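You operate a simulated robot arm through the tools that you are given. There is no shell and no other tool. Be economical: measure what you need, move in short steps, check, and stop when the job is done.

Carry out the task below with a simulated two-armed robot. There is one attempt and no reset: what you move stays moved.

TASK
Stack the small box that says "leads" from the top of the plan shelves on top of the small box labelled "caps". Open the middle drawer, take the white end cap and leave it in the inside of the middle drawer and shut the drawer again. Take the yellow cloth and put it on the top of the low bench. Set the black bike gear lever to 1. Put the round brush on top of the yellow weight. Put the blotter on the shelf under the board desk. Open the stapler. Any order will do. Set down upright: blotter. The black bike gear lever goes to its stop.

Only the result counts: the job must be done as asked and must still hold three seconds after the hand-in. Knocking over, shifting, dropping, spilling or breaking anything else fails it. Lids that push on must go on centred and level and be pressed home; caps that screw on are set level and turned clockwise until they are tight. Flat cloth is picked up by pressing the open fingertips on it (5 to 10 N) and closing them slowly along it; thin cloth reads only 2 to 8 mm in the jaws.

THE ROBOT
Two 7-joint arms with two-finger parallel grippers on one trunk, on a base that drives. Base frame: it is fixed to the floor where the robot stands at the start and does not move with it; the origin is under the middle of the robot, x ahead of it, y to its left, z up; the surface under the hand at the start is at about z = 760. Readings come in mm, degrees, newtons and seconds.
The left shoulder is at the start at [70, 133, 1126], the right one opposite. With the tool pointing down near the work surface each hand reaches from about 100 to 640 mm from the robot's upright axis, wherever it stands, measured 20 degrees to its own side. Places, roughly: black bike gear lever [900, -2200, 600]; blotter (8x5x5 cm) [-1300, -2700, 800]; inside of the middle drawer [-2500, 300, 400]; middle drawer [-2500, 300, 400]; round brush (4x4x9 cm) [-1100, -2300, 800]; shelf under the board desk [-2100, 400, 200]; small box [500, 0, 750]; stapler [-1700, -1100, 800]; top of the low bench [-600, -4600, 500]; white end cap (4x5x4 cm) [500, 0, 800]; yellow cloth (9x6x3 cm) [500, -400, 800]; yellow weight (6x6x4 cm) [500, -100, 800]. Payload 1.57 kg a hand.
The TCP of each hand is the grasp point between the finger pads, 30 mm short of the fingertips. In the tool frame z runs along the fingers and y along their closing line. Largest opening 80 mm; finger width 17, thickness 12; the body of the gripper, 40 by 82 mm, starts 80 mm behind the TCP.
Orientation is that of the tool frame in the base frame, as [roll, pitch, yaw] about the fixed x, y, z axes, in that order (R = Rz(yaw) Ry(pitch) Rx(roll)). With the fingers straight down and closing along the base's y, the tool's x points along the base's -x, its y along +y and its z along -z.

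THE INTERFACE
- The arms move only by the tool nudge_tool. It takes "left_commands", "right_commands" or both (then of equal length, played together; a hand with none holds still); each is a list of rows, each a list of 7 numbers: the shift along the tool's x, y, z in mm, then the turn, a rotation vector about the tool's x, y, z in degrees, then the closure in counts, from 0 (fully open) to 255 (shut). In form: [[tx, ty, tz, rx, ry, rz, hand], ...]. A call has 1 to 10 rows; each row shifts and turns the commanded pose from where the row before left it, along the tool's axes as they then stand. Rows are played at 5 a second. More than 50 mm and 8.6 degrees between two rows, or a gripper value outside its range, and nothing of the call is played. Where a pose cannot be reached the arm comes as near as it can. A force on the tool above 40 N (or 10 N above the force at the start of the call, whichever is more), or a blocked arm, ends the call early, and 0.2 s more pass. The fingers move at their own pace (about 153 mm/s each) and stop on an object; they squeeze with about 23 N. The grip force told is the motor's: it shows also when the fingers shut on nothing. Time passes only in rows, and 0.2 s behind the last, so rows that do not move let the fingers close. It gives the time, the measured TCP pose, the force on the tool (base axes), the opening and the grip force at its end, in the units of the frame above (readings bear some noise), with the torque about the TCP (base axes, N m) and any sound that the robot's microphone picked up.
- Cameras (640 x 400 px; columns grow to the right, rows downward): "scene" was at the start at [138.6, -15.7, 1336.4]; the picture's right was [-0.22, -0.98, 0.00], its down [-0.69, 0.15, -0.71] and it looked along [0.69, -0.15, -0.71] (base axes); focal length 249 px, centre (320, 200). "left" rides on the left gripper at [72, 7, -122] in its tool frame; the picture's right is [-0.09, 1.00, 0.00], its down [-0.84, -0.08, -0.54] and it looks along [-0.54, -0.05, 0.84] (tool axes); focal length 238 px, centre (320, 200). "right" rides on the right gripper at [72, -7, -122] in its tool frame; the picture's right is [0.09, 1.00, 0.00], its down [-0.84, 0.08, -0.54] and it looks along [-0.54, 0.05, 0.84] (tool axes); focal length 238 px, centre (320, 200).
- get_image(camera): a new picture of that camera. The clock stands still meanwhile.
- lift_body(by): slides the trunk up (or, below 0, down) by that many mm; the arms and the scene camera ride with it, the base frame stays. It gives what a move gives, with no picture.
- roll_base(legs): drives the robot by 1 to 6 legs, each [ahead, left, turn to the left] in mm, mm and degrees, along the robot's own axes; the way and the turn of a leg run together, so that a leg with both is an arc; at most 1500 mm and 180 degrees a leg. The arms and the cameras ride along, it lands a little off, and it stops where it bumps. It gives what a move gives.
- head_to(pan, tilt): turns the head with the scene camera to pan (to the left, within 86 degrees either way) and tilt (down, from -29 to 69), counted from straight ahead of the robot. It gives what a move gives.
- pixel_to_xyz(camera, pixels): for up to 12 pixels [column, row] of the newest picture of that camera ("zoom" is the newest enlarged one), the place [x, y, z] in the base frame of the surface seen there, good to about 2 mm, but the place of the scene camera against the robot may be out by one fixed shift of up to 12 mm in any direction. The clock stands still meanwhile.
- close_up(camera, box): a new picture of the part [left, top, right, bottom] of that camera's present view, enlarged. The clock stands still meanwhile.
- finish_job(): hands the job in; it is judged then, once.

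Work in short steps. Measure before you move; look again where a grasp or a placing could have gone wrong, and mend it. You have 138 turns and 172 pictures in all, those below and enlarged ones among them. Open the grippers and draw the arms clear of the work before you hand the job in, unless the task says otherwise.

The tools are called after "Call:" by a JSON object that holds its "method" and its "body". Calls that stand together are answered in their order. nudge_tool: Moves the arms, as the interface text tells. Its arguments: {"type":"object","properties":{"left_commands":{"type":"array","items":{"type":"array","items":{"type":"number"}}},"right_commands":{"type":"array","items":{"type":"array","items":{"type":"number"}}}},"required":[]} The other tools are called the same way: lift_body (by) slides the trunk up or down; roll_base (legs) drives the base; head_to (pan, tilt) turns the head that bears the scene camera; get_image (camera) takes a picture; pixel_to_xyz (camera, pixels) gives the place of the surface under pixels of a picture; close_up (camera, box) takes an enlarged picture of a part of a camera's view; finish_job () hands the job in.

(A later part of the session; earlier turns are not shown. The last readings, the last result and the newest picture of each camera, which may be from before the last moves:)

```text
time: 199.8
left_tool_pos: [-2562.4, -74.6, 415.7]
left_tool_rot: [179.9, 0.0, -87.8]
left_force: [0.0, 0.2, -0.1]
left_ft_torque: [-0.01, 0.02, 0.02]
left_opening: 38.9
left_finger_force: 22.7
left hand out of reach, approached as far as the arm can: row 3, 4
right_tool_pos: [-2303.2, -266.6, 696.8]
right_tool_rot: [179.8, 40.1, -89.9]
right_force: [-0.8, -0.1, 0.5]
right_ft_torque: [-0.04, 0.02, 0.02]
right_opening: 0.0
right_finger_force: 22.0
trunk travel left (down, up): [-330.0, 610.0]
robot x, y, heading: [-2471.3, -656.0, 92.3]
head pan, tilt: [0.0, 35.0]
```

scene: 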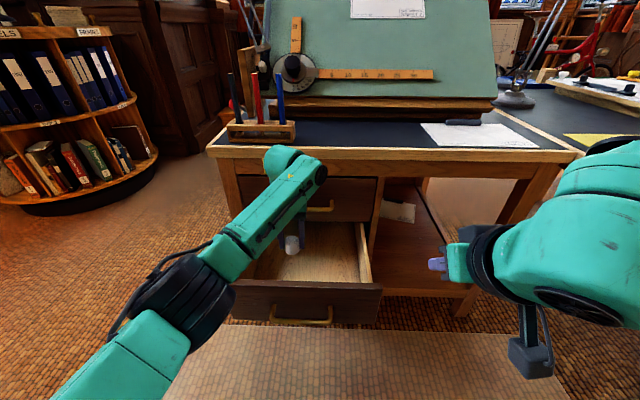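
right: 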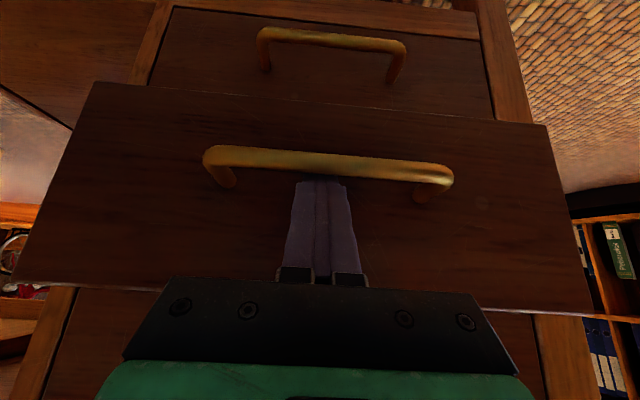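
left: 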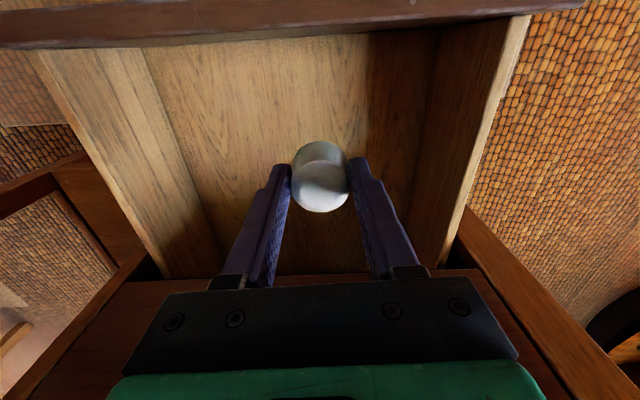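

Reach limit at z 416; lower with the trunk by 22 mm and then a touch.

Call:
{"method": "lift_body", "body": {"by": -22}}

Call:
{"method": "lift_body", "body": {"by": -3}}

```text
time: 200.4
left_tool_pos: [-2563.4, -73.5, 393.8]
left_tool_rot: [-179.9, 0.0, -87.8]
left_force: [0.3, -0.7, 0.1]
left_ft_torque: [0.01, -0.02, 0.01]
left_opening: 38.9
left_finger_force: 22.8
right_tool_pos: [-2303.3, -268.1, 675.1]
right_tool_rot: [179.8, 40.1, -89.9]
right_force: [0.0, 0.0, 0.3]
right_ft_torque: [0.04, 0.0, -0.01]
right_opening: 0.0
right_finger_force: 21.1
trunk travel left (down, up): [-308.0, 632.0]
robot x, y, heading: [-2472.2, -659.7, 92.1]
head pan, tilt: [0.0, 35.0]
```

```text
time: 200.9
left_tool_pos: [-2562.9, -73.5, 392.1]
left_tool_rot: [-180.0, 0.2, -87.8]
left_force: [-1.5, 0.4, 17.3]
left_ft_torque: [-0.25, 0.01, -0.01]
left_opening: 38.6
left_finger_force: 23.1
right_tool_pos: [-2302.9, -268.4, 673.0]
right_tool_rot: [179.9, 40.2, -90.0]
right_force: [-0.1, 0.3, -0.2]
right_ft_torque: [0.03, 0.0, -0.01]
right_opening: 0.1
right_finger_force: 21.2
trunk travel left (down, up): [-305.0, 635.0]
robot x, y, heading: [-2472.3, -655.6, 92.3]
head pan, tilt: [0.0, 35.0]
```

Contact. Ease up, open partly, rise straight up, and move the left hand aside.

Call:
{"method": "nudge_tool", "body": {"left_commands": [[0, 0, -2, 0, 0, 0, 255], [0, 0, 0, 0, 0, 0, 90], [0, 0, 0, 0, 0, 0, 60], [0, 0, -45, 0, 0, 0, 60], [0, 0, -45, 0, 0, 0, 60], [0, 0, -45, 0, 0, 0, 60], [0, 0, -45, 0, 0, 0, 60], [25, 35, 0, 0, 0, 0, 60], [25, 35, 0, 0, 0, 0, 60], [25, 35, 0, 0, 0, 0, 60]]}}

Call:
{"method": "nudge_tool", "body": {"left_commands": [[28, 38, 0, 0, 0, 0, 0], [28, 38, 0, 0, 0, 0, 0], [28, 38, 0, 0, 0, 0, 0]]}}

Call:
{"method": "get_image", "body": {"camera": "scene"}}

```text
time: 203.2
left_tool_pos: [-2664.3, -151.3, 570.6]
left_tool_rot: [-180.0, -0.1, -87.8]
left_force: [-0.3, -0.6, -0.4]
left_ft_torque: [-0.02, -0.02, -0.01]
left_opening: 61.1
left_finger_force: 0.1
right_tool_pos: [-2303.4, -268.3, 671.9]
right_tool_rot: [180.0, 40.0, -90.0]
right_force: [1.0, -0.4, 0.5]
right_ft_torque: [0.0, -0.02, 0.01]
right_opening: 0.0
right_finger_force: 21.3
trunk travel left (down, up): [-305.0, 635.0]
robot x, y, heading: [-2468.9, -659.3, 91.8]
head pan, tilt: [0.0, 35.0]
```

```text
time: 203.9
left_tool_pos: [-2774.6, -239.3, 571.6]
left_tool_rot: [179.9, 0.2, -87.8]
left_force: [-0.1, 0.6, 0.6]
left_ft_torque: [0.0, 0.01, 0.0]
left_opening: 79.8
left_finger_force: 0.1
right_tool_pos: [-2303.4, -267.1, 671.8]
right_tool_rot: [-180.0, 40.0, -90.1]
right_force: [0.1, 0.3, 0.3]
right_ft_torque: [-0.02, -0.02, -0.01]
right_opening: 0.0
right_finger_force: 21.4
trunk travel left (down, up): [-305.0, 635.0]
robot x, y, heading: [-2467.7, -657.5, 92.0]
head pan, tilt: [0.0, 35.0]
```

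```text
83 pictures are left
```

scene: 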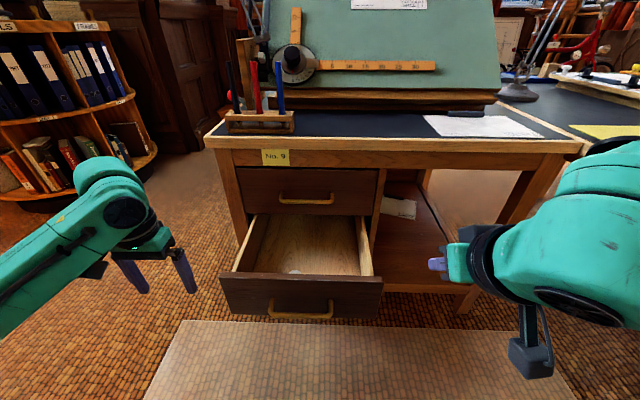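

Cap lies in the drawer. Lower the trunk 200, tilt the right hand to 60°, bring tips in front of the drawer face above the handle.

Call:
{"method": "lift_body", "body": {"by": -200}}

Call:
{"method": "nudge_tool", "body": {"right_commands": [[0, 0, 0, 0, -7, 0, 255], [0, 0, 0, 0, -7, 0, 255], [0, 0, 0, 0, -6, 0, 255], [-5, 44.8, 8.6, 0, 0, 0, 255], [-5, 44.8, 8.6, 0, 0, 0, 255], [-5, 44.8, 8.6, 0, 0, 0, 255], [-5, 44.8, 8.6, 0, 0, 0, 255], [-5, 44.8, 8.6, 0, 0, 0, 255]]}}

Call:
{"method": "get_image", "body": {"camera": "right"}}

```text
time: 206.1
left_tool_pos: [-2773.9, -238.2, 370.5]
left_tool_rot: [-180.0, 0.0, -87.8]
left_force: [0.1, 0.0, 0.3]
left_ft_torque: [-0.02, 0.01, 0.02]
left_opening: 79.9
left_finger_force: 0.1
right_tool_pos: [-2303.9, -267.2, 472.2]
right_tool_rot: [179.9, 40.0, -90.0]
right_force: [0.7, -0.6, -1.1]
right_ft_torque: [0.02, -0.02, 0.0]
right_opening: 0.0
right_finger_force: 21.8
trunk travel left (down, up): [-105.0, 835.0]
robot x, y, heading: [-2470.6, -658.1, 91.9]
head pan, tilt: [0.0, 35.0]
```

```text
time: 207.9
left_tool_pos: [-2774.5, -238.6, 370.6]
left_tool_rot: [-179.9, -0.1, -87.8]
left_force: [0.6, 0.4, 0.3]
left_ft_torque: [0.01, -0.01, -0.01]
left_opening: 79.9
left_finger_force: 0.1
right_tool_pos: [-2532.2, -217.8, 461.0]
right_tool_rot: [180.0, 47.1, -90.1]
right_force: [0.2, 0.5, 0.0]
right_ft_torque: [0.01, -0.01, -0.01]
right_opening: 0.0
right_finger_force: 21.1
right hand out of reach, approached as far as the arm can: row 2, 3
trunk travel left (down, up): [-105.0, 835.0]
robot x, y, heading: [-2469.2, -658.4, 92.0]
head pan, tilt: [0.0, 35.0]
```

```text
82 pictures are left
```

right: 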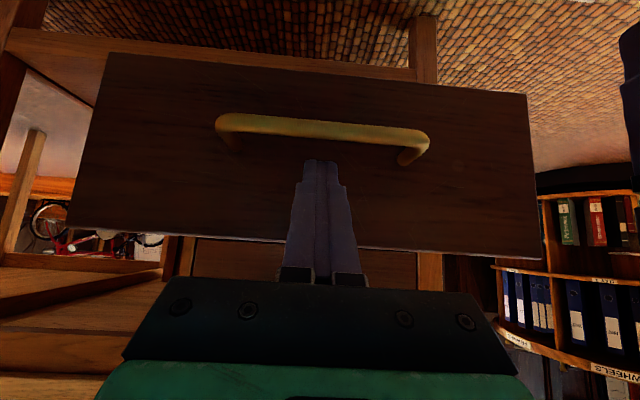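

Tips just above the handle in front of the face. Raise 10 mm and push +y in steps.

Call:
{"method": "nudge_tool", "body": {"right_commands": [[-7.3, 0, -6.8, 0, 0, 0, 255], [-20, 0, 21.6, 0, 0, 0, 255], [-24.5, 0, 26.4, 0, 0, 0, 255], [-24.5, 0, 26.4, 0, 0, 0, 255], [-24.5, 0, 26.4, 0, 0, 0, 255], [-24.5, 0, 26.4, 0, 0, 0, 255], [-24.5, 0, 26.4, 0, 0, 0, 255]]}}

Call:
{"method": "get_image", "body": {"camera": "right"}}

```text
time: 209.5
left_tool_pos: [-2773.4, -238.8, 369.9]
left_tool_rot: [180.0, 0.0, -87.8]
left_force: [-0.4, 0.4, 0.0]
left_ft_torque: [-0.02, -0.04, 0.0]
left_opening: 80.1
left_finger_force: 0.1
right_tool_pos: [-2525.1, -4.8, 473.4]
right_tool_rot: [-179.8, 47.0, -89.9]
right_force: [-0.1, 0.7, 0.1]
right_ft_torque: [-0.01, 0.01, 0.0]
right_opening: 0.0
right_finger_force: 21.1
trunk travel left (down, up): [-105.0, 835.0]
robot x, y, heading: [-2470.7, -659.2, 91.9]
head pan, tilt: [0.0, 35.0]
```

```text
81 pictures are left
```

right: 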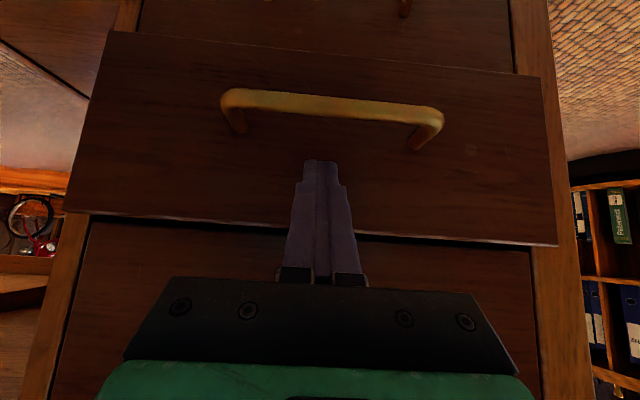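

≈44 mm left. Push on until resisted.

Call:
{"method": "nudge_tool", "body": {"right_commands": [[-13.6, 0, 14.7, 0, 0, 0, 255], [-10.2, 0, 11, 0, 0, 0, 255], [-3.4, 0, 3.7, 0, 0, 0, 255], [-2, 0, 2.2, 0, 0, 0, 255], [-2, 0, 2.2, 0, 0, 0, 255], [-2, 0, 2.2, 0, 0, 0, 255]]}}

Call:
{"method": "get_image", "body": {"camera": "right"}}

```text
time: 210.9
left_tool_pos: [-2773.5, -240.3, 372.6]
left_tool_rot: [180.0, 0.1, -88.0]
left_force: [0.2, -0.8, 0.6]
left_ft_torque: [0.0, 0.0, 0.01]
left_opening: 80.1
left_finger_force: 0.1
right_tool_pos: [-2527.9, 33.5, 470.7]
right_tool_rot: [-179.9, 46.5, -89.9]
right_force: [2.6, -12.9, 6.1]
right_ft_torque: [0.0, -0.01, -0.1]
right_opening: 0.0
right_finger_force: 21.9
trunk travel left (down, up): [-105.0, 835.0]
robot x, y, heading: [-2471.4, -657.4, 91.9]
head pan, tilt: [0.0, 35.0]
stopped in row 6 (right hand): the force on the tool passed its limit at 46 N (the readings are from after the stop); the commanded pose is now the measured one
```

```text
80 pictures are left
```

right: 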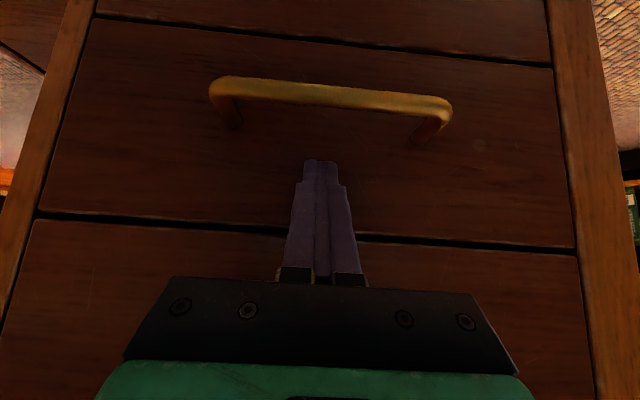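

Drawer is home (46 N, flush). Withdraw and untilt the hand, then check.

Call:
{"method": "nudge_tool", "body": {"right_commands": [[27, 0, -29, 0, 0, 0, 255], [27, 0, -29, 0, 0, 0, 255], [27, 0, -29, 0, 0, 0, 255], [27, 0, -29, 0, 0, 0, 255], [0, -20, 0, 0, 8, 0, 255], [0, -40, 0, 0, 8, 0, 255], [0, -40, 0, 0, 8, 0, 255], [0, -40, 0, 0, 8, 0, 255], [0, -40, 0, 0, 8, 0, 255], [0, -40, 0, 0, 6.7, 0, 255]]}}

Call:
{"method": "get_image", "body": {"camera": "scene"}}

```text
time: 213.1
left_tool_pos: [-2774.6, -239.7, 370.4]
left_tool_rot: [-179.9, -0.2, -87.8]
left_force: [-0.4, -0.7, 0.1]
left_ft_torque: [0.04, -0.02, -0.01]
left_opening: 79.7
left_finger_force: 0.1
right_tool_pos: [-2306.0, -123.7, 471.0]
right_tool_rot: [-180.0, -0.4, -90.1]
right_force: [0.4, -0.2, 0.2]
right_ft_torque: [-0.01, 0.03, 0.0]
right_opening: 0.0
right_finger_force: 21.0
trunk travel left (down, up): [-105.0, 835.0]
robot x, y, heading: [-2470.5, -658.5, 91.9]
head pan, tilt: [0.0, 35.0]
```

```text
79 pictures are left
```

scene: 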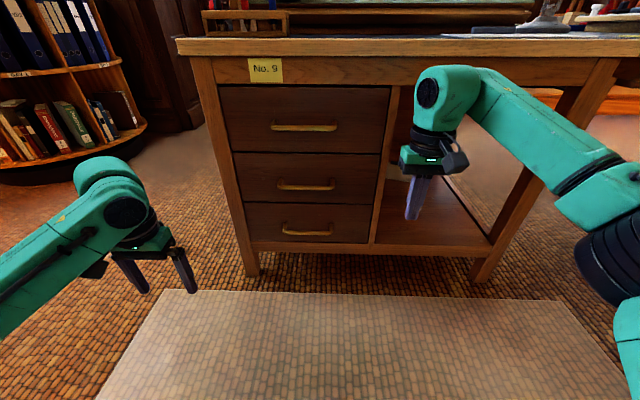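

Drawer shut. Now fetch blotter and brush: raise trunk, back down the lane, and go to the desk's south end facing north.

Call:
{"method": "lift_body", "body": {"by": 400}}

Call:
{"method": "lift_body", "body": {"by": 200}}

Call:
{"method": "roll_base", "body": {"legs": [[-1400, 0, 0], [-1350, 0, 0], [0, 0, -2], [0, -1000, 0]]}}

Call:
{"method": "head_to", "body": {"pan": 0, "tilt": 40}}

Call:
{"method": "get_image", "body": {"camera": "scene"}}

```text
time: 216.9
left_tool_pos: [-2774.1, -239.5, 770.1]
left_tool_rot: [179.9, -0.1, -87.9]
left_force: [0.8, -0.3, -0.4]
left_ft_torque: [0.01, 0.0, -0.01]
left_opening: 79.7
left_finger_force: 0.0
right_tool_pos: [-2307.4, -123.8, 871.5]
right_tool_rot: [-180.0, -0.2, -90.0]
right_force: [0.2, -0.7, 0.1]
right_ft_torque: [0.04, 0.0, 0.03]
right_opening: 0.0
right_finger_force: 21.0
trunk travel left (down, up): [-505.0, 435.0]
robot x, y, heading: [-2472.3, -658.1, 91.7]
head pan, tilt: [0.0, 35.0]
```

```text
time: 219.1
left_tool_pos: [-2774.0, -238.2, 970.9]
left_tool_rot: [-179.9, -0.1, -87.9]
left_force: [0.2, 0.2, 0.4]
left_ft_torque: [-0.01, 0.02, 0.0]
left_opening: 79.9
left_finger_force: 0.0
right_tool_pos: [-2307.5, -124.3, 1071.6]
right_tool_rot: [-180.0, -0.3, -90.0]
right_force: [-0.3, 0.7, -0.4]
right_ft_torque: [0.05, 0.02, 0.01]
right_opening: 0.1
right_finger_force: 21.4
trunk travel left (down, up): [-705.0, 235.0]
robot x, y, heading: [-2466.6, -656.3, 92.0]
head pan, tilt: [0.0, 35.0]
```

```text
time: 237.7
left_tool_pos: [-1633.2, -2999.3, 971.3]
left_tool_rot: [-179.9, 0.0, -90.5]
left_force: [0.0, -0.6, -0.5]
left_ft_torque: [0.0, -0.01, 0.0]
left_opening: 80.0
left_finger_force: 0.0
right_tool_pos: [-1162.2, -2905.1, 1070.1]
right_tool_rot: [-180.0, -0.4, -92.6]
right_force: [-0.6, -0.1, -0.5]
right_ft_torque: [0.0, -0.01, -0.02]
right_opening: 0.0
right_finger_force: 20.8
trunk travel left (down, up): [-705.0, 235.0]
robot x, y, heading: [-1348.1, -3430.4, 89.2]
head pan, tilt: [0.0, 35.0]
```

```text
time: 238.4
left_tool_pos: [-1631.8, -2999.6, 970.5]
left_tool_rot: [180.0, -0.1, -90.4]
left_force: [0.8, -0.1, 0.3]
left_ft_torque: [-0.01, 0.03, 0.04]
left_opening: 79.9
left_finger_force: 0.1
right_tool_pos: [-1161.9, -2905.5, 1070.4]
right_tool_rot: [179.9, -0.4, -92.6]
right_force: [-0.2, -0.1, -0.2]
right_ft_torque: [-0.01, 0.01, -0.03]
right_opening: 0.0
right_finger_force: 21.6
trunk travel left (down, up): [-705.0, 235.0]
robot x, y, heading: [-1351.0, -3431.8, 89.5]
head pan, tilt: [0.0, 40.0]
```

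```text
78 pictures are left
```

scene: 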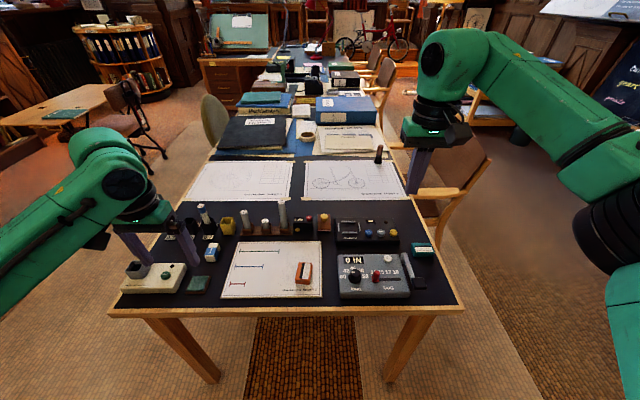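

Call:
{"method": "close_up", "body": {"camera": "scene", "box": [200, 190, 440, 310]}}

Call:
{"method": "pixel_to_xyz", "body": {"camera": "scene", "pixels": [[303, 225], [324, 221], [345, 232], [303, 270], [378, 153], [423, 248], [282, 212], [440, 290], [130, 300]]}}

```text
2.67 times, centred on (320, 250) of scene
```

zoom: 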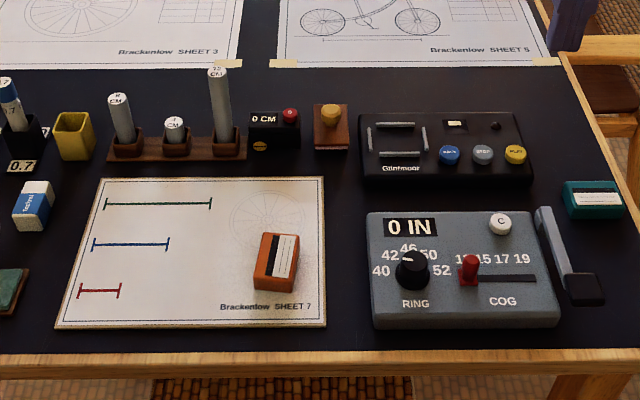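

```text
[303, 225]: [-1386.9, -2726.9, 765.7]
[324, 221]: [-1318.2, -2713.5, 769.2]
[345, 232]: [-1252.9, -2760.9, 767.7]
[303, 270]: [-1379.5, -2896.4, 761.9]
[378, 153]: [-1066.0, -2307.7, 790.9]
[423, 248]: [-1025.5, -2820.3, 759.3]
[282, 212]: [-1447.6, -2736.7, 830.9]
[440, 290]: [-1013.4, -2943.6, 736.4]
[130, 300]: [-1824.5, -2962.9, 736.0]
```

The blotter is the wooden rocker with a knob at zoom (331,125) ≈ (-1318,-2713). I drive 130 closer and bring the left hand above it for measuring.

Call:
{"method": "roll_base", "body": {"legs": [[130, -90, 0]]}}

Call:
{"method": "nudge_tool", "body": {"left_commands": [[-10, -40, 0, 0, 0, 0, 0], [-10, -40, 0, 0, 0, 0, 0], [-10, -40, 0, 0, 0, 0, 0], [-10, -40, 0, 0, 0, 0, 0], [-10, -40, 0, 0, 0, 0, 0]]}}

Call:
{"method": "get_image", "body": {"camera": "left"}}

```text
time: 239.8
left_tool_pos: [-1546.1, -2872.4, 971.2]
left_tool_rot: [180.0, 0.0, -90.4]
left_force: [-0.6, 0.3, 0.2]
left_ft_torque: [0.03, 0.0, 0.02]
left_opening: 80.0
left_finger_force: 0.0
right_tool_pos: [-1074.3, -2777.9, 1072.2]
right_tool_rot: [-180.0, -0.2, -92.4]
right_force: [-0.1, -0.7, 0.4]
right_ft_torque: [-0.02, 0.0, -0.01]
right_opening: 0.1
right_finger_force: 21.3
trunk travel left (down, up): [-705.0, 235.0]
robot x, y, heading: [-1263.5, -3301.5, 89.6]
head pan, tilt: [0.0, 40.0]
```

```text
time: 241.0
left_tool_pos: [-1342.7, -2826.1, 971.3]
left_tool_rot: [180.0, -0.1, -90.4]
left_force: [-0.5, 0.0, -0.1]
left_ft_torque: [-0.02, 0.0, 0.0]
left_opening: 79.8
left_finger_force: 0.1
right_tool_pos: [-1072.2, -2776.1, 1070.5]
right_tool_rot: [-180.0, -0.3, -92.5]
right_force: [-0.2, -0.8, 0.3]
right_ft_torque: [0.02, 0.04, -0.01]
right_opening: 0.0
right_finger_force: 20.9
trunk travel left (down, up): [-705.0, 235.0]
robot x, y, heading: [-1258.8, -3302.0, 89.8]
head pan, tilt: [0.0, 40.0]
```

```text
76 pictures are left
```

left: 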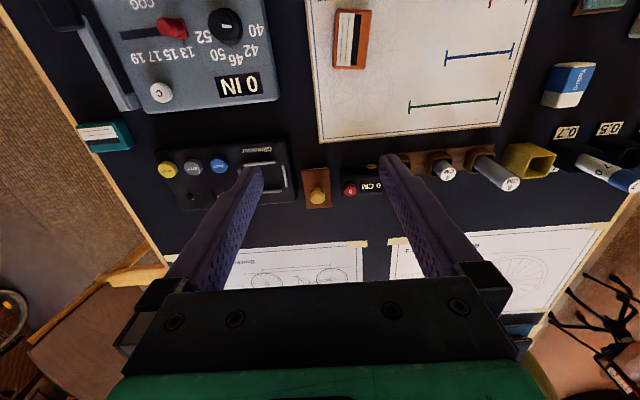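

Call:
{"method": "close_up", "body": {"camera": "left", "box": [272, 155, 368, 215]}}

Call:
{"method": "pixel_to_xyz", "body": {"camera": "zoom", "pixels": [[295, 250], [290, 270], [300, 200], [210, 110], [380, 110], [225, 340], [370, 340], [170, 250], [440, 220], [260, 150], [420, 170], [300, 130]]}}

```text
6.67 times, centred on (320, 185) of left
```

zoom: 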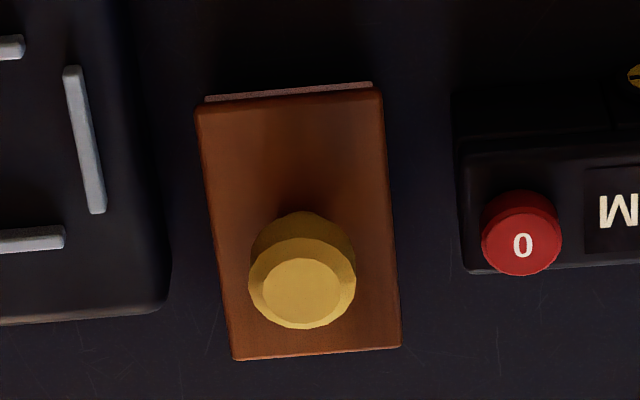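

```text
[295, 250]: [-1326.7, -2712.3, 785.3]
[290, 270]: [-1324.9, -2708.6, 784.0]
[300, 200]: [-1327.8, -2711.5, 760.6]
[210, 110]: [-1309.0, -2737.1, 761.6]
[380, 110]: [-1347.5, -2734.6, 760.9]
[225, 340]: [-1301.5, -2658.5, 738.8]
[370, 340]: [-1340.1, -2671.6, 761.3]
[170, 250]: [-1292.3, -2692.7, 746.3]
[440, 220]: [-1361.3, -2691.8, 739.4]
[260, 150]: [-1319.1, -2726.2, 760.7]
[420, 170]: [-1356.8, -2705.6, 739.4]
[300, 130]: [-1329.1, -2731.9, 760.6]
```

Knob centre (-1326,-2707), top 785, dia ≈24; body top 761. Go above with 36 mm opening and descend to TCP z 794.

Call:
{"method": "nudge_tool", "body": {"left_commands": [[-40, -5.3, 30, 0, 0, 0, 140], [-40, -5.3, 30, 0, 0, 0, 140], [-39, -5.3, 30, 0, 0, 0, 140], [0, 0, 40, 0, 0, 0, 140]]}}

Call:
{"method": "get_image", "body": {"camera": "left"}}

```text
refused: row 1 steps farther than a row can; nothing moved
```

```text
74 pictures are left
```

left: 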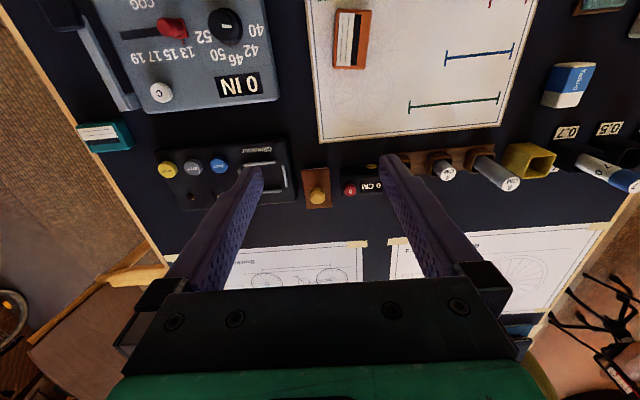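

The first step was slightly too long; I use smaller steps.

Call:
{"method": "nudge_tool", "body": {"left_commands": [[-30, -4, 30, 0, 0, 0, 140], [-30, -4, 30, 0, 0, 0, 140], [-30, -4, 30, 0, 0, 0, 140], [-29, -4, 30, 0, 0, 0, 140], [0, 0, 20, 0, 0, 0, 140]]}}

Call:
{"method": "get_image", "body": {"camera": "left"}}

```text
time: 242.2
left_tool_pos: [-1326.1, -2704.8, 837.0]
left_tool_rot: [-179.7, 0.6, -90.4]
left_force: [-0.2, 0.2, 0.6]
left_ft_torque: [0.02, -0.04, 0.0]
left_opening: 35.9
left_finger_force: 0.0
left hand out of reach, approached as far as the arm can: row 5
right_tool_pos: [-1075.8, -2776.9, 1070.7]
right_tool_rot: [-180.0, -0.3, -92.5]
right_force: [-1.0, -0.6, 0.0]
right_ft_torque: [-0.01, -0.02, 0.02]
right_opening: 0.1
right_finger_force: 21.4
trunk travel left (down, up): [-705.0, 235.0]
robot x, y, heading: [-1259.2, -3302.1, 89.6]
head pan, tilt: [0.0, 40.0]
```

```text
73 pictures are left
```

left: 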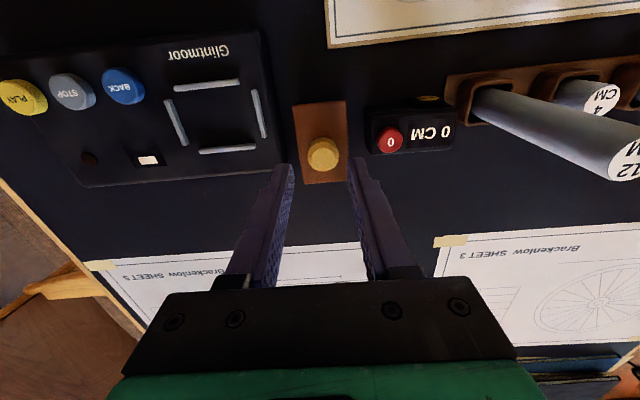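

At the reach limit; I'll use the trunk for the last 43 mm. Measure the knob again first.

Call:
{"method": "pixel_to_xyz", "body": {"camera": "left", "pixels": [[323, 158], [310, 158], [336, 157], [322, 147], [323, 167]]}}

```text
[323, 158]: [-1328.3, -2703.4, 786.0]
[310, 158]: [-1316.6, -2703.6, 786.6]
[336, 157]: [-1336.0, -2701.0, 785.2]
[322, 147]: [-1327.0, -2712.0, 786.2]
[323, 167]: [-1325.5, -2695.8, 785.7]
```

Centred within 1 mm. Lower the trunk 43 mm and close.

Call:
{"method": "lift_body", "body": {"by": -43}}

Call:
{"method": "nudge_tool", "body": {"left_commands": [[0, 0, 0, 0, 0, 0, 200], [0, 0, 0, 0, 0, 0, 255], [0, 0, 0, 0, 0, 0, 255], [0, 0, 0, 0, 0, 0, 255]]}}

Call:
{"method": "lift_body", "body": {"by": 60}}

Call:
{"method": "get_image", "body": {"camera": "left"}}

```text
time: 243.1
left_tool_pos: [-1325.2, -2706.9, 795.1]
left_tool_rot: [-179.8, 0.4, -90.3]
left_force: [0.2, -0.6, -0.4]
left_ft_torque: [-0.02, 0.01, -0.03]
left_opening: 35.9
left_finger_force: 0.0
right_tool_pos: [-1073.7, -2776.8, 1027.7]
right_tool_rot: [179.9, -0.3, -92.5]
right_force: [0.4, 0.2, -1.5]
right_ft_torque: [0.0, -0.01, 0.01]
right_opening: 0.0
right_finger_force: 21.4
trunk travel left (down, up): [-662.0, 278.0]
robot x, y, heading: [-1259.5, -3302.4, 89.7]
head pan, tilt: [0.0, 40.0]
```

```text
time: 244.1
left_tool_pos: [-1324.8, -2706.7, 794.6]
left_tool_rot: [-179.8, 0.5, -90.3]
left_force: [-0.8, -0.7, 1.3]
left_ft_torque: [0.02, 0.06, 0.0]
left_opening: 23.9
left_finger_force: 22.3
right_tool_pos: [-1073.1, -2776.1, 1029.0]
right_tool_rot: [-180.0, -0.2, -92.5]
right_force: [-0.2, -0.4, -0.7]
right_ft_torque: [0.0, 0.0, 0.02]
right_opening: 0.2
right_finger_force: 21.6
trunk travel left (down, up): [-662.0, 278.0]
robot x, y, heading: [-1258.4, -3303.1, 89.3]
head pan, tilt: [0.0, 40.0]
```

```text
time: 245.1
left_tool_pos: [-1324.9, -2705.7, 854.0]
left_tool_rot: [-179.8, 0.5, -90.4]
left_force: [0.3, -0.6, -1.2]
left_ft_torque: [0.03, 0.01, 0.0]
left_opening: 23.8
left_finger_force: 23.2
right_tool_pos: [-1073.3, -2776.2, 1088.0]
right_tool_rot: [-179.9, -0.3, -92.6]
right_force: [-0.3, 0.2, 0.0]
right_ft_torque: [0.01, 0.02, -0.01]
right_opening: 0.1
right_finger_force: 21.4
trunk travel left (down, up): [-722.0, 218.0]
robot x, y, heading: [-1258.2, -3302.5, 89.7]
head pan, tilt: [0.0, 40.0]
```

```text
72 pictures are left
```

left: 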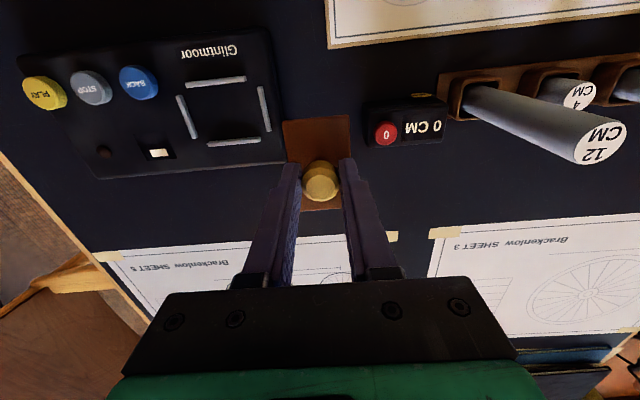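

Blotter is held. Raise/retract the left hand and drive to the desk's east side facing west for the brush.

Call:
{"method": "nudge_tool", "body": {"left_commands": [[15, 0, -45, 0, 0, 0, 255], [15, 0, -45, 0, 0, 0, 255], [40, 0, 0, 0, 0, 0, 255], [40, 10, 0, 0, 0, 0, 255], [40, 20, 0, 0, 0, 0, 255], [30, 30, 0, 0, 0, 0, 255]]}}

Call:
{"method": "roll_base", "body": {"legs": [[-170, 0, 0], [0, -780, 0], [0, 0, 90], [0, 970, 0]]}}

```text
time: 246.5
left_tool_pos: [-1324.7, -2710.7, 862.9]
left_tool_rot: [-179.8, 0.6, -90.3]
left_force: [-0.3, 0.8, 0.4]
left_ft_torque: [0.01, -0.01, 0.02]
left_opening: 23.9
left_finger_force: 22.6
left hand out of reach, approached as far as the arm can: row 1, 2, 3, 4, 5, 6
right_tool_pos: [-1073.2, -2777.0, 1087.7]
right_tool_rot: [180.0, -0.3, -92.5]
right_force: [-0.1, 0.2, 0.2]
right_ft_torque: [0.01, 0.02, -0.02]
right_opening: 0.0
right_finger_force: 21.1
trunk travel left (down, up): [-722.0, 218.0]
robot x, y, heading: [-1260.2, -3308.8, 89.8]
head pan, tilt: [0.0, 40.0]
```

```text
time: 258.8
left_tool_pos: [-1099.9, -4238.8, 863.7]
left_tool_rot: [-179.7, 0.4, 1.2]
left_force: [0.0, -1.1, -0.7]
left_ft_torque: [0.03, 0.0, 0.03]
left_opening: 24.0
left_finger_force: 23.0
right_tool_pos: [-1039.3, -3985.9, 1090.6]
right_tool_rot: [-179.9, -0.2, -1.0]
right_force: [0.9, -0.1, 1.3]
right_ft_torque: [0.05, 0.01, 0.0]
right_opening: 0.0
right_finger_force: 20.9
trunk travel left (down, up): [-722.0, 218.0]
robot x, y, heading: [-509.7, -4155.0, -179.4]
head pan, tilt: [0.0, 40.0]
stopped in leg 4: the robot was blocked; the commanded pose is now the measured one
```

I strafed the wrong way (south) and was blocked near the bench. Back off north and inspect the bench.

Call:
{"method": "roll_base", "body": {"legs": [[0, -250, 0]]}}

Call:
{"method": "head_to", "body": {"pan": 80, "tilt": 45}}

Call:
{"method": "get_image", "body": {"camera": "scene"}}

Call:
{"method": "pixel_to_xyz", "body": {"camera": "scene", "pixels": [[320, 200], [300, 300], [350, 250], [250, 250], [400, 250]]}}

```text
time: 260.6
left_tool_pos: [-1105.4, -3985.1, 863.1]
left_tool_rot: [-179.8, 0.5, 1.3]
left_force: [0.2, 1.1, -0.3]
left_ft_torque: [0.02, -0.01, -0.03]
left_opening: 23.9
left_finger_force: 22.7
right_tool_pos: [-1044.5, -3731.0, 1088.2]
right_tool_rot: [-179.9, -0.1, -0.9]
right_force: [0.2, -0.2, -0.3]
right_ft_torque: [0.01, 0.03, 0.03]
right_opening: 0.0
right_finger_force: 21.1
trunk travel left (down, up): [-722.0, 218.0]
robot x, y, heading: [-513.1, -3904.6, -179.2]
head pan, tilt: [0.0, 40.0]
```

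```text
time: 262.1
left_tool_pos: [-1105.3, -3984.2, 863.6]
left_tool_rot: [180.0, 0.5, 1.3]
left_force: [0.5, 0.0, -0.9]
left_ft_torque: [0.0, -0.02, -0.02]
left_opening: 24.2
left_finger_force: 23.5
right_tool_pos: [-1044.2, -3731.3, 1089.4]
right_tool_rot: [-180.0, -0.3, -0.8]
right_force: [-0.2, 0.0, -0.3]
right_ft_torque: [0.01, -0.02, -0.01]
right_opening: 0.1
right_finger_force: 20.8
trunk travel left (down, up): [-722.0, 218.0]
robot x, y, heading: [-513.6, -3904.7, -179.3]
head pan, tilt: [80.0, 45.0]
```

```text
71 pictures are left
```

scene: 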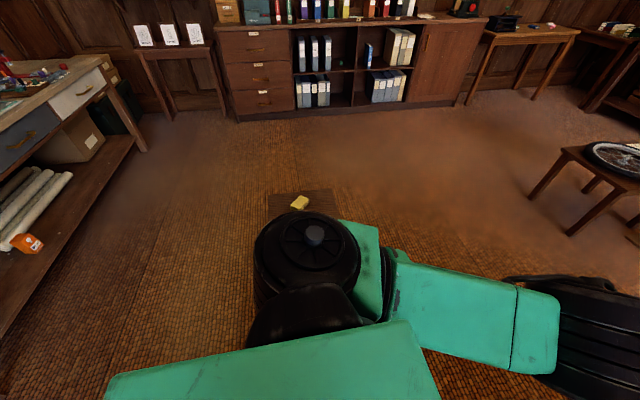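

```text
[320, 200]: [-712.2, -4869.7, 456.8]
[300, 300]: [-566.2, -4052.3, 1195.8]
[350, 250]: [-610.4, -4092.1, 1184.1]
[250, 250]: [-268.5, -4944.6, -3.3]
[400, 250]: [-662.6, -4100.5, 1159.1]
```

Call:
{"method": "close_up", "body": {"camera": "scene", "box": [250, 175, 346, 235]}}

Call:
{"method": "pixel_to_xyz", "body": {"camera": "zoom", "pixels": [[335, 185], [128, 140], [540, 105], [125, 230], [340, 155], [560, 210]]}}

```text
6.67 times, centred on (298, 205) of scene
```

zoom: 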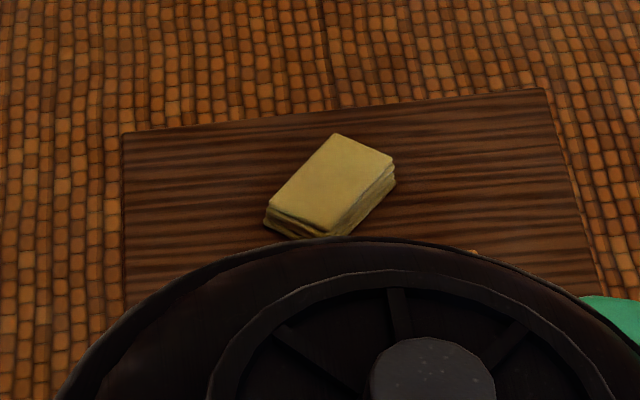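

```text
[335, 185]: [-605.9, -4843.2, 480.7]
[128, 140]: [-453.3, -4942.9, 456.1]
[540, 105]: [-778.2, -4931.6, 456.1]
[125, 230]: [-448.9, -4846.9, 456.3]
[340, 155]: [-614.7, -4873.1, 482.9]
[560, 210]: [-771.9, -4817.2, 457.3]
```

Bench and cloth look unmoved. Retract the left hand (pure retreat first) and go north to the brush; head forward.

Call:
{"method": "nudge_tool", "body": {"left_commands": [[30, 0, 0, 0, 0, 0, 255], [40, 0, 0, 0, 0, 0, 255], [40, 0, 0, 0, 0, 0, 255], [30, 10, -30, 0, 0, 0, 255], [0, 20, -40, 0, 0, 0, 255]]}}

Call:
{"method": "roll_base", "body": {"legs": [[50, -1380, 0]]}}

Call:
{"method": "head_to", "body": {"pan": -10, "tilt": 40}}

Call:
{"method": "get_image", "body": {"camera": "scene"}}

```text
time: 263.3
left_tool_pos: [-1105.6, -3989.4, 873.5]
left_tool_rot: [-179.9, 0.4, 1.2]
left_force: [-0.6, 0.7, -0.8]
left_ft_torque: [0.0, -0.03, 0.01]
left_opening: 23.8
left_finger_force: 22.8
left hand out of reach, approached as far as the arm can: row 1, 2, 3, 4, 5
right_tool_pos: [-1043.0, -3731.3, 1088.2]
right_tool_rot: [179.9, -0.2, -1.0]
right_force: [0.0, -0.4, 0.0]
right_ft_torque: [-0.02, 0.02, -0.01]
right_opening: 0.0
right_finger_force: 21.5
trunk travel left (down, up): [-722.0, 218.0]
robot x, y, heading: [-518.2, -3900.3, -179.2]
head pan, tilt: [80.0, 45.0]
```

```text
time: 269.4
left_tool_pos: [-1162.5, -2677.4, 873.0]
left_tool_rot: [180.0, 0.4, 0.2]
left_force: [0.0, -0.1, 0.0]
left_ft_torque: [-0.04, -0.04, 0.0]
left_opening: 24.0
left_finger_force: 23.1
right_tool_pos: [-1094.7, -2421.6, 1087.7]
right_tool_rot: [-179.9, -0.2, -2.0]
right_force: [-0.3, 0.6, 1.2]
right_ft_torque: [-0.01, -0.01, 0.02]
right_opening: 0.0
right_finger_force: 21.2
trunk travel left (down, up): [-722.0, 218.0]
robot x, y, heading: [-564.5, -2605.3, 179.9]
head pan, tilt: [80.0, 45.0]
stopped in leg 1: the robot was blocked; the commanded pose is now the measured one
```

```text
time: 271.0
left_tool_pos: [-1161.3, -2677.8, 873.3]
left_tool_rot: [-179.9, 0.3, 0.1]
left_force: [0.4, -0.6, 0.0]
left_ft_torque: [0.01, 0.0, 0.01]
left_opening: 23.8
left_finger_force: 23.5
right_tool_pos: [-1094.7, -2421.9, 1088.2]
right_tool_rot: [180.0, -0.2, -2.1]
right_force: [-0.3, 0.8, -0.1]
right_ft_torque: [0.01, -0.02, -0.01]
right_opening: 0.0
right_finger_force: 21.3
trunk travel left (down, up): [-722.0, 218.0]
robot x, y, heading: [-566.5, -2602.7, 179.8]
head pan, tilt: [-10.0, 40.0]
```

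```text
69 pictures are left
```

scene: 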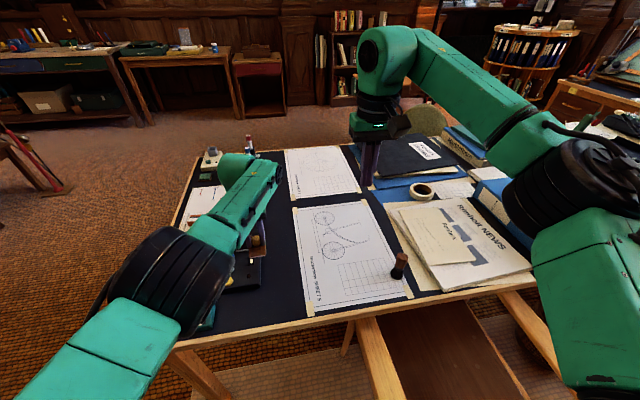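

Blocked close to the chair; I ease back 40 mm. The left arm also seems stuck; test a small outward move, and measure brush and chair.

Call:
{"method": "roll_base", "body": {"legs": [[0, 40, 0]]}}

Call:
{"method": "nudge_tool", "body": {"left_commands": [[0, -15, 0, 0, 0, 0, 255], [0, -15, 0, 0, 0, 0, 255]]}}

Call:
{"method": "get_image", "body": {"camera": "scene"}}

Call:
{"method": "pixel_to_xyz", "body": {"camera": "scene", "pixels": [[400, 260], [396, 274], [380, 350], [345, 340], [395, 385], [450, 330]]}}

```text
time: 271.9
left_tool_pos: [-1162.9, -2713.9, 873.9]
left_tool_rot: [179.8, 0.4, 0.0]
left_force: [-0.3, 0.1, -1.8]
left_ft_torque: [0.0, -0.02, -0.01]
left_opening: 24.1
left_finger_force: 23.2
right_tool_pos: [-1094.6, -2456.5, 1087.4]
right_tool_rot: [179.9, -0.2, -2.1]
right_force: [-1.1, 0.0, 0.2]
right_ft_torque: [-0.05, 0.01, -0.01]
right_opening: 0.1
right_finger_force: 21.2
trunk travel left (down, up): [-722.0, 218.0]
robot x, y, heading: [-566.7, -2643.8, 179.6]
head pan, tilt: [-10.0, 40.0]
```

```text
time: 272.5
left_tool_pos: [-1162.9, -2686.3, 873.0]
left_tool_rot: [-179.9, 0.5, 0.1]
left_force: [-0.3, -0.6, -1.2]
left_ft_torque: [-0.01, 0.02, -0.01]
left_opening: 23.9
left_finger_force: 22.7
right_tool_pos: [-1095.6, -2459.9, 1087.9]
right_tool_rot: [179.9, -0.3, -2.2]
right_force: [0.5, 0.0, -0.4]
right_ft_torque: [0.03, 0.0, -0.03]
right_opening: 0.2
right_finger_force: 21.5
trunk travel left (down, up): [-722.0, 218.0]
robot x, y, heading: [-566.1, -2644.0, 179.8]
head pan, tilt: [-10.0, 40.0]
```

```text
68 pictures are left
```

scene: 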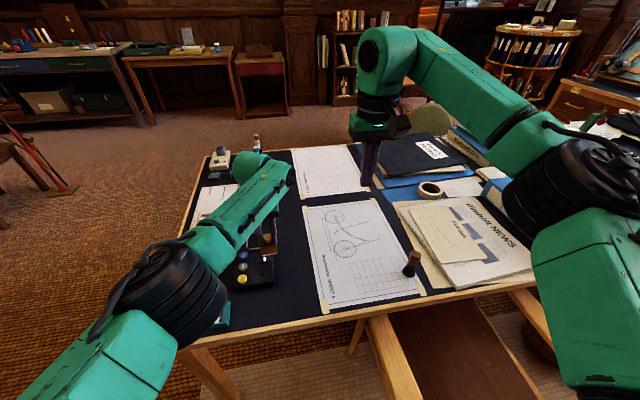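

```text
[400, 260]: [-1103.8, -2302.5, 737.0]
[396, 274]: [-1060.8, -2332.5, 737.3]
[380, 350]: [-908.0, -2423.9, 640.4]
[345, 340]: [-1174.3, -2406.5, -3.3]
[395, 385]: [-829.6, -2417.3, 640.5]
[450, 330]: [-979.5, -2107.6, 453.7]
```

Brush stands at (412,262). Move the right hand out over it and measure with its camera.

Call:
{"method": "nudge_tool", "body": {"right_commands": [[35, 30, 0, 0, 0, 0, 0], [35, 30, 0, 0, 0, 0, 0], [25, 30, 0, 0, 0, 0, 0]], "left_commands": [[0, 40, 0, 0, 0, 0, 255], [0, 40, 0, 0, 0, 0, 255], [0, 40, 0, 0, 0, 0, 255]]}}

Call:
{"method": "get_image", "body": {"camera": "right"}}

```text
time: 273.3
left_tool_pos: [-1164.2, -2727.9, 871.1]
left_tool_rot: [-179.9, 0.4, 0.0]
left_force: [-0.3, 0.0, -0.9]
left_ft_torque: [0.02, -0.03, 0.02]
left_opening: 23.9
left_finger_force: 23.0
left hand out of reach, approached as far as the arm can: row 2, 3
right_tool_pos: [-1004.2, -2556.4, 1090.4]
right_tool_rot: [-179.9, -0.1, -2.2]
right_force: [0.4, 0.0, -0.3]
right_ft_torque: [0.02, -0.02, -0.02]
right_opening: 80.2
right_finger_force: 0.0
trunk travel left (down, up): [-722.0, 218.0]
robot x, y, heading: [-568.7, -2642.5, 180.0]
head pan, tilt: [-10.0, 40.0]
```

```text
67 pictures are left
```

right: 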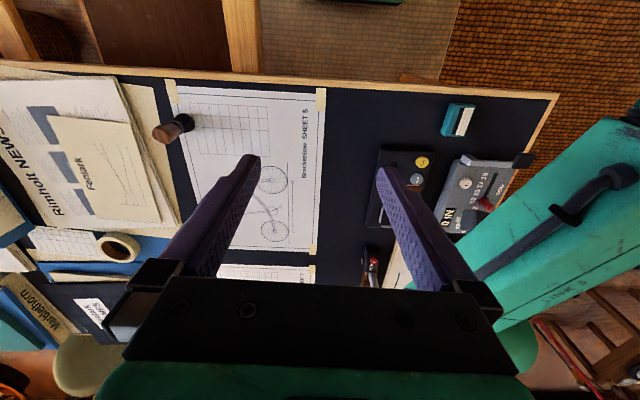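

Call:
{"method": "close_up", "body": {"camera": "right", "box": [130, 95, 226, 155]}}

Call:
{"method": "pixel_to_xyz", "body": {"camera": "zoom", "pixels": [[180, 265], [230, 230], [270, 220], [300, 190], [360, 180], [400, 160], [390, 200], [310, 170]]}}

```text
6.67 times, centred on (178, 125) of right
```

zoom: 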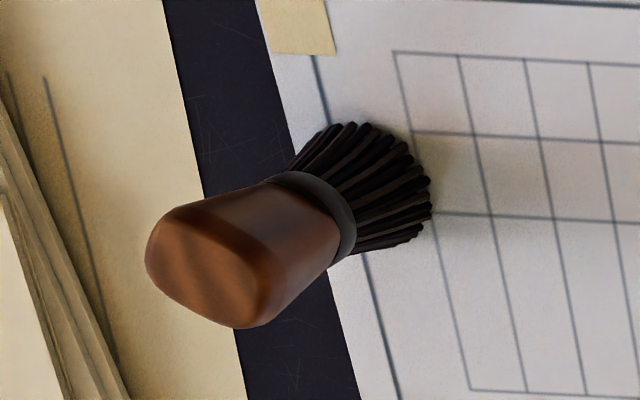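

```text
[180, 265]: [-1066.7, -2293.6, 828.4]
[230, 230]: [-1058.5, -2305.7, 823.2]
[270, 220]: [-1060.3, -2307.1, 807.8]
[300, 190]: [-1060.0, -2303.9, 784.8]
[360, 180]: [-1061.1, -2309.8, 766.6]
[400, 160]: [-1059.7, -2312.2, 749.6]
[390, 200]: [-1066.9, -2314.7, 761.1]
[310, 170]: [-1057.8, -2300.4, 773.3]
```

Brush axis ≈ (-1067,-2297), handle z 778–828. Move the right hand above it.

Call:
{"method": "nudge_tool", "body": {"right_commands": [[-12.1, -42.7, 0, 0, 0, 0, 0], [-12.1, -42.7, 0, 0, 0, 0, 0], [-12.1, -42.7, 0, 0, 0, 0, 0], [-12.1, -42.7, 0, 0, 0, 0, 0], [-12.1, -42.7, 0, 0, 0, 0, 0], [-12.1, -42.7, 0, 0, 0, 0, 0], [0, 0, 50, 0, 0, 0, 0], [0, 0, 50, 0, 0, 0, 0], [0, 0, 50, 0, 0, 0, 0], [0, 0, 30, 0, 0, 0, 0]]}}

Call:
{"method": "get_image", "body": {"camera": "right"}}

```text
time: 275.5
left_tool_pos: [-1164.4, -2727.8, 871.9]
left_tool_rot: [-179.9, 0.5, 0.1]
left_force: [-1.0, 0.3, -1.1]
left_ft_torque: [0.01, 0.01, 0.0]
left_opening: 23.9
left_finger_force: 23.4
right_tool_pos: [-1057.3, -2313.8, 909.7]
right_tool_rot: [-179.9, -0.2, -2.3]
right_force: [-0.7, 0.4, 0.3]
right_ft_torque: [0.0, -0.01, 0.0]
right_opening: 80.0
right_finger_force: 0.0
right hand out of reach, approached as far as the arm can: row 6
trunk travel left (down, up): [-722.0, 218.0]
robot x, y, heading: [-565.2, -2640.2, 179.8]
head pan, tilt: [-10.0, 40.0]
```

```text
65 pictures are left
```

right: 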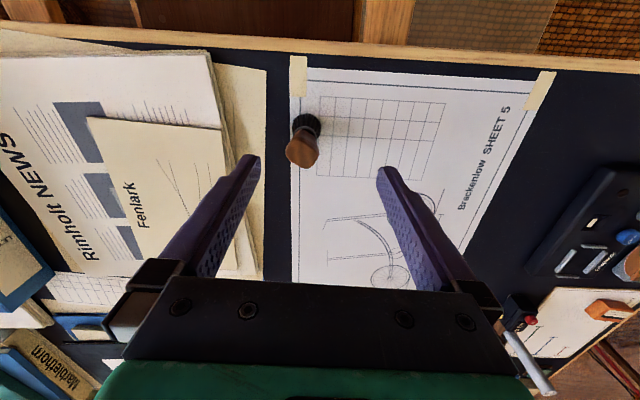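

Call:
{"method": "pixel_to_xyz", "body": {"camera": "right", "pixels": [[299, 152], [290, 152], [310, 155], [299, 145], [300, 162], [306, 125]]}}

Call:
{"method": "lift_body", "body": {"by": -40}}

```text
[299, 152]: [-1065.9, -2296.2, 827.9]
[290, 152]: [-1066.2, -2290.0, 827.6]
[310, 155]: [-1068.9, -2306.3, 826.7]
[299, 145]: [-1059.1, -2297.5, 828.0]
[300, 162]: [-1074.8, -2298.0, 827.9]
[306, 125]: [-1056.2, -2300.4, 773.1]
```

```text
time: 276.3
left_tool_pos: [-1164.1, -2726.0, 832.0]
left_tool_rot: [-179.9, 0.5, 0.2]
left_force: [-0.3, 0.0, -1.0]
left_ft_torque: [0.04, 0.0, -0.02]
left_opening: 23.7
left_finger_force: 22.7
right_tool_pos: [-1056.9, -2315.7, 870.6]
right_tool_rot: [180.0, -0.1, -2.1]
right_force: [0.2, 0.5, -0.5]
right_ft_torque: [-0.03, 0.0, 0.0]
right_opening: 80.0
right_finger_force: 0.1
trunk travel left (down, up): [-682.0, 258.0]
robot x, y, heading: [-566.1, -2645.2, 179.8]
head pan, tilt: [-10.0, 40.0]
```

Left blotter clearance is OK. Fine-align (-10,+17.5) and descend with the arm to z 806, close.

Call:
{"method": "nudge_tool", "body": {"right_commands": [[-10.7, -17.3, 0, 0, 0, 0, 60], [0, 0, 32, 0, 0, 0, 60], [0, 0, 32, 0, 0, 0, 60], [0, 0, 0, 0, 0, 0, 60]]}}

Call:
{"method": "get_image", "body": {"camera": "right"}}

```text
time: 277.3
left_tool_pos: [-1163.9, -2726.4, 831.1]
left_tool_rot: [-179.8, 0.4, 0.0]
left_force: [0.1, -0.2, -0.8]
left_ft_torque: [0.02, 0.04, 0.01]
left_opening: 24.0
left_finger_force: 23.6
right_tool_pos: [-1065.9, -2296.5, 848.2]
right_tool_rot: [-179.8, -0.2, -2.5]
right_force: [0.3, -0.1, 0.4]
right_ft_torque: [-0.03, -0.02, 0.0]
right_opening: 61.1
right_finger_force: 0.1
right hand out of reach, approached as far as the arm can: row 2, 3
trunk travel left (down, up): [-682.0, 258.0]
robot x, y, heading: [-564.3, -2646.5, 179.8]
head pan, tilt: [-10.0, 40.0]
```

```text
64 pictures are left
```

right: 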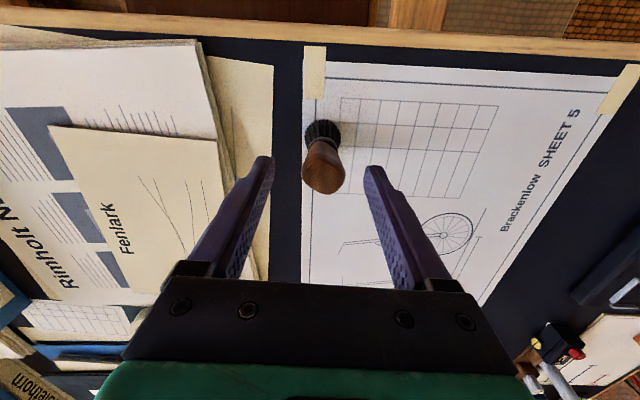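

Reach limit again. Raise, and turn the base 14° right so that the brush lies in the best reach direction.

Call:
{"method": "lift_body", "body": {"by": 60}}

Call:
{"method": "nudge_tool", "body": {"right_commands": [[10, 10, -30, 0, 0, 0, 60]]}}

Call:
{"method": "roll_base", "body": {"legs": [[0, 0, -14]]}}

Call:
{"method": "nudge_tool", "body": {"right_commands": [[0, 40, 0, 0, 0, 0, 60], [0, 40, 0, 0, 0, 0, 60]]}}

Call:
{"method": "get_image", "body": {"camera": "right"}}

```text
time: 278.3
left_tool_pos: [-1164.1, -2725.8, 891.0]
left_tool_rot: [-179.9, 0.4, 0.1]
left_force: [0.2, -0.7, -1.1]
left_ft_torque: [-0.02, -0.04, -0.01]
left_opening: 23.8
left_finger_force: 22.9
right_tool_pos: [-1065.4, -2295.4, 909.4]
right_tool_rot: [-179.8, -0.1, -2.5]
right_force: [0.0, -0.4, -0.2]
right_ft_torque: [0.0, 0.0, 0.0]
right_opening: 61.1
right_finger_force: 0.1
trunk travel left (down, up): [-742.0, 198.0]
robot x, y, heading: [-567.3, -2640.6, 179.8]
head pan, tilt: [-10.0, 40.0]
```

```text
time: 278.7
left_tool_pos: [-1163.4, -2727.4, 891.9]
left_tool_rot: [-179.9, 0.4, 0.2]
left_force: [-0.3, -0.1, -0.9]
left_ft_torque: [-0.04, 0.0, -0.01]
left_opening: 23.9
left_finger_force: 22.9
right_tool_pos: [-1054.5, -2308.1, 939.2]
right_tool_rot: [-179.8, -0.2, -2.6]
right_force: [-0.4, 0.4, -0.2]
right_ft_torque: [0.04, 0.04, 0.03]
right_opening: 61.2
right_finger_force: 0.0
trunk travel left (down, up): [-742.0, 198.0]
robot x, y, heading: [-570.4, -2643.5, 179.8]
head pan, tilt: [-10.0, 40.0]
```

```text
time: 279.9
left_tool_pos: [-1167.2, -2582.3, 891.3]
left_tool_rot: [-179.9, 0.4, -13.7]
left_force: [0.7, -0.5, -0.7]
left_ft_torque: [-0.02, 0.03, 0.04]
left_opening: 24.2
left_finger_force: 22.8
right_tool_pos: [-960.8, -2199.6, 938.8]
right_tool_rot: [-179.8, -0.1, -16.5]
right_force: [0.0, 0.5, 0.4]
right_ft_torque: [0.01, 0.01, 0.02]
right_opening: 61.2
right_finger_force: 0.2
trunk travel left (down, up): [-742.0, 198.0]
robot x, y, heading: [-565.8, -2646.9, 165.8]
head pan, tilt: [-10.0, 40.0]
```

```text
time: 280.6
left_tool_pos: [-1167.6, -2582.2, 891.4]
left_tool_rot: [-179.9, 0.4, -13.8]
left_force: [0.0, -0.3, -0.6]
left_ft_torque: [0.01, -0.01, -0.01]
left_opening: 23.6
left_finger_force: 23.0
right_tool_pos: [-982.0, -2276.2, 937.8]
right_tool_rot: [-179.7, -0.2, -16.4]
right_force: [0.2, -0.6, 1.0]
right_ft_torque: [0.05, -0.02, -0.01]
right_opening: 61.3
right_finger_force: 0.1
trunk travel left (down, up): [-742.0, 198.0]
robot x, y, heading: [-567.6, -2643.4, 165.7]
head pan, tilt: [-10.0, 40.0]
```

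```text
63 pictures are left
```

right: 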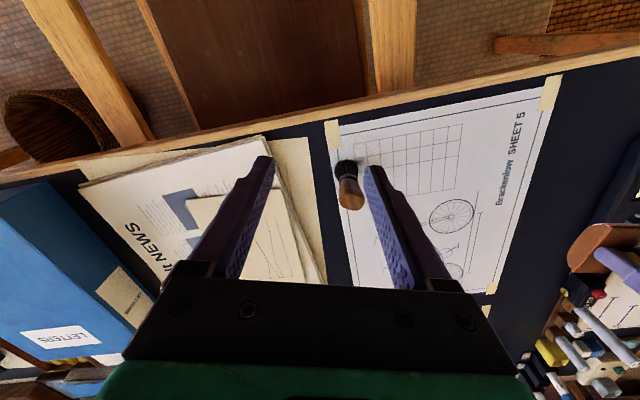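

Call:
{"method": "nudge_tool", "body": {"right_commands": [[-38, 22, 0, 0, 0, 0, 60], [-38, 22, 0, 0, 0, 0, 60], [0, 0, 40, 0, 0, 0, 60]]}}

Call:
{"method": "get_image", "body": {"camera": "right"}}

```text
time: 281.4
left_tool_pos: [-1165.7, -2580.1, 891.6]
left_tool_rot: [-180.0, 0.4, -13.9]
left_force: [0.2, 0.5, 0.5]
left_ft_torque: [0.0, 0.02, 0.01]
left_opening: 24.1
left_finger_force: 22.6
right_tool_pos: [-1067.4, -2296.4, 895.8]
right_tool_rot: [-179.9, 0.0, -16.2]
right_force: [0.1, -0.2, 0.0]
right_ft_torque: [-0.04, -0.04, 0.03]
right_opening: 61.3
right_finger_force: 0.1
trunk travel left (down, up): [-742.0, 198.0]
robot x, y, heading: [-568.8, -2642.6, 165.9]
head pan, tilt: [-10.0, 40.0]
```

```text
62 pictures are left
```

right: 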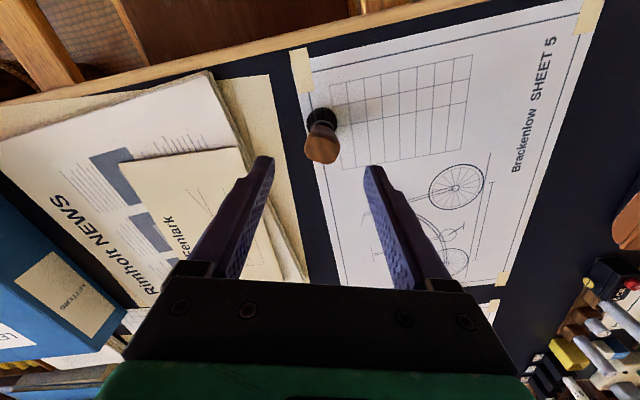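

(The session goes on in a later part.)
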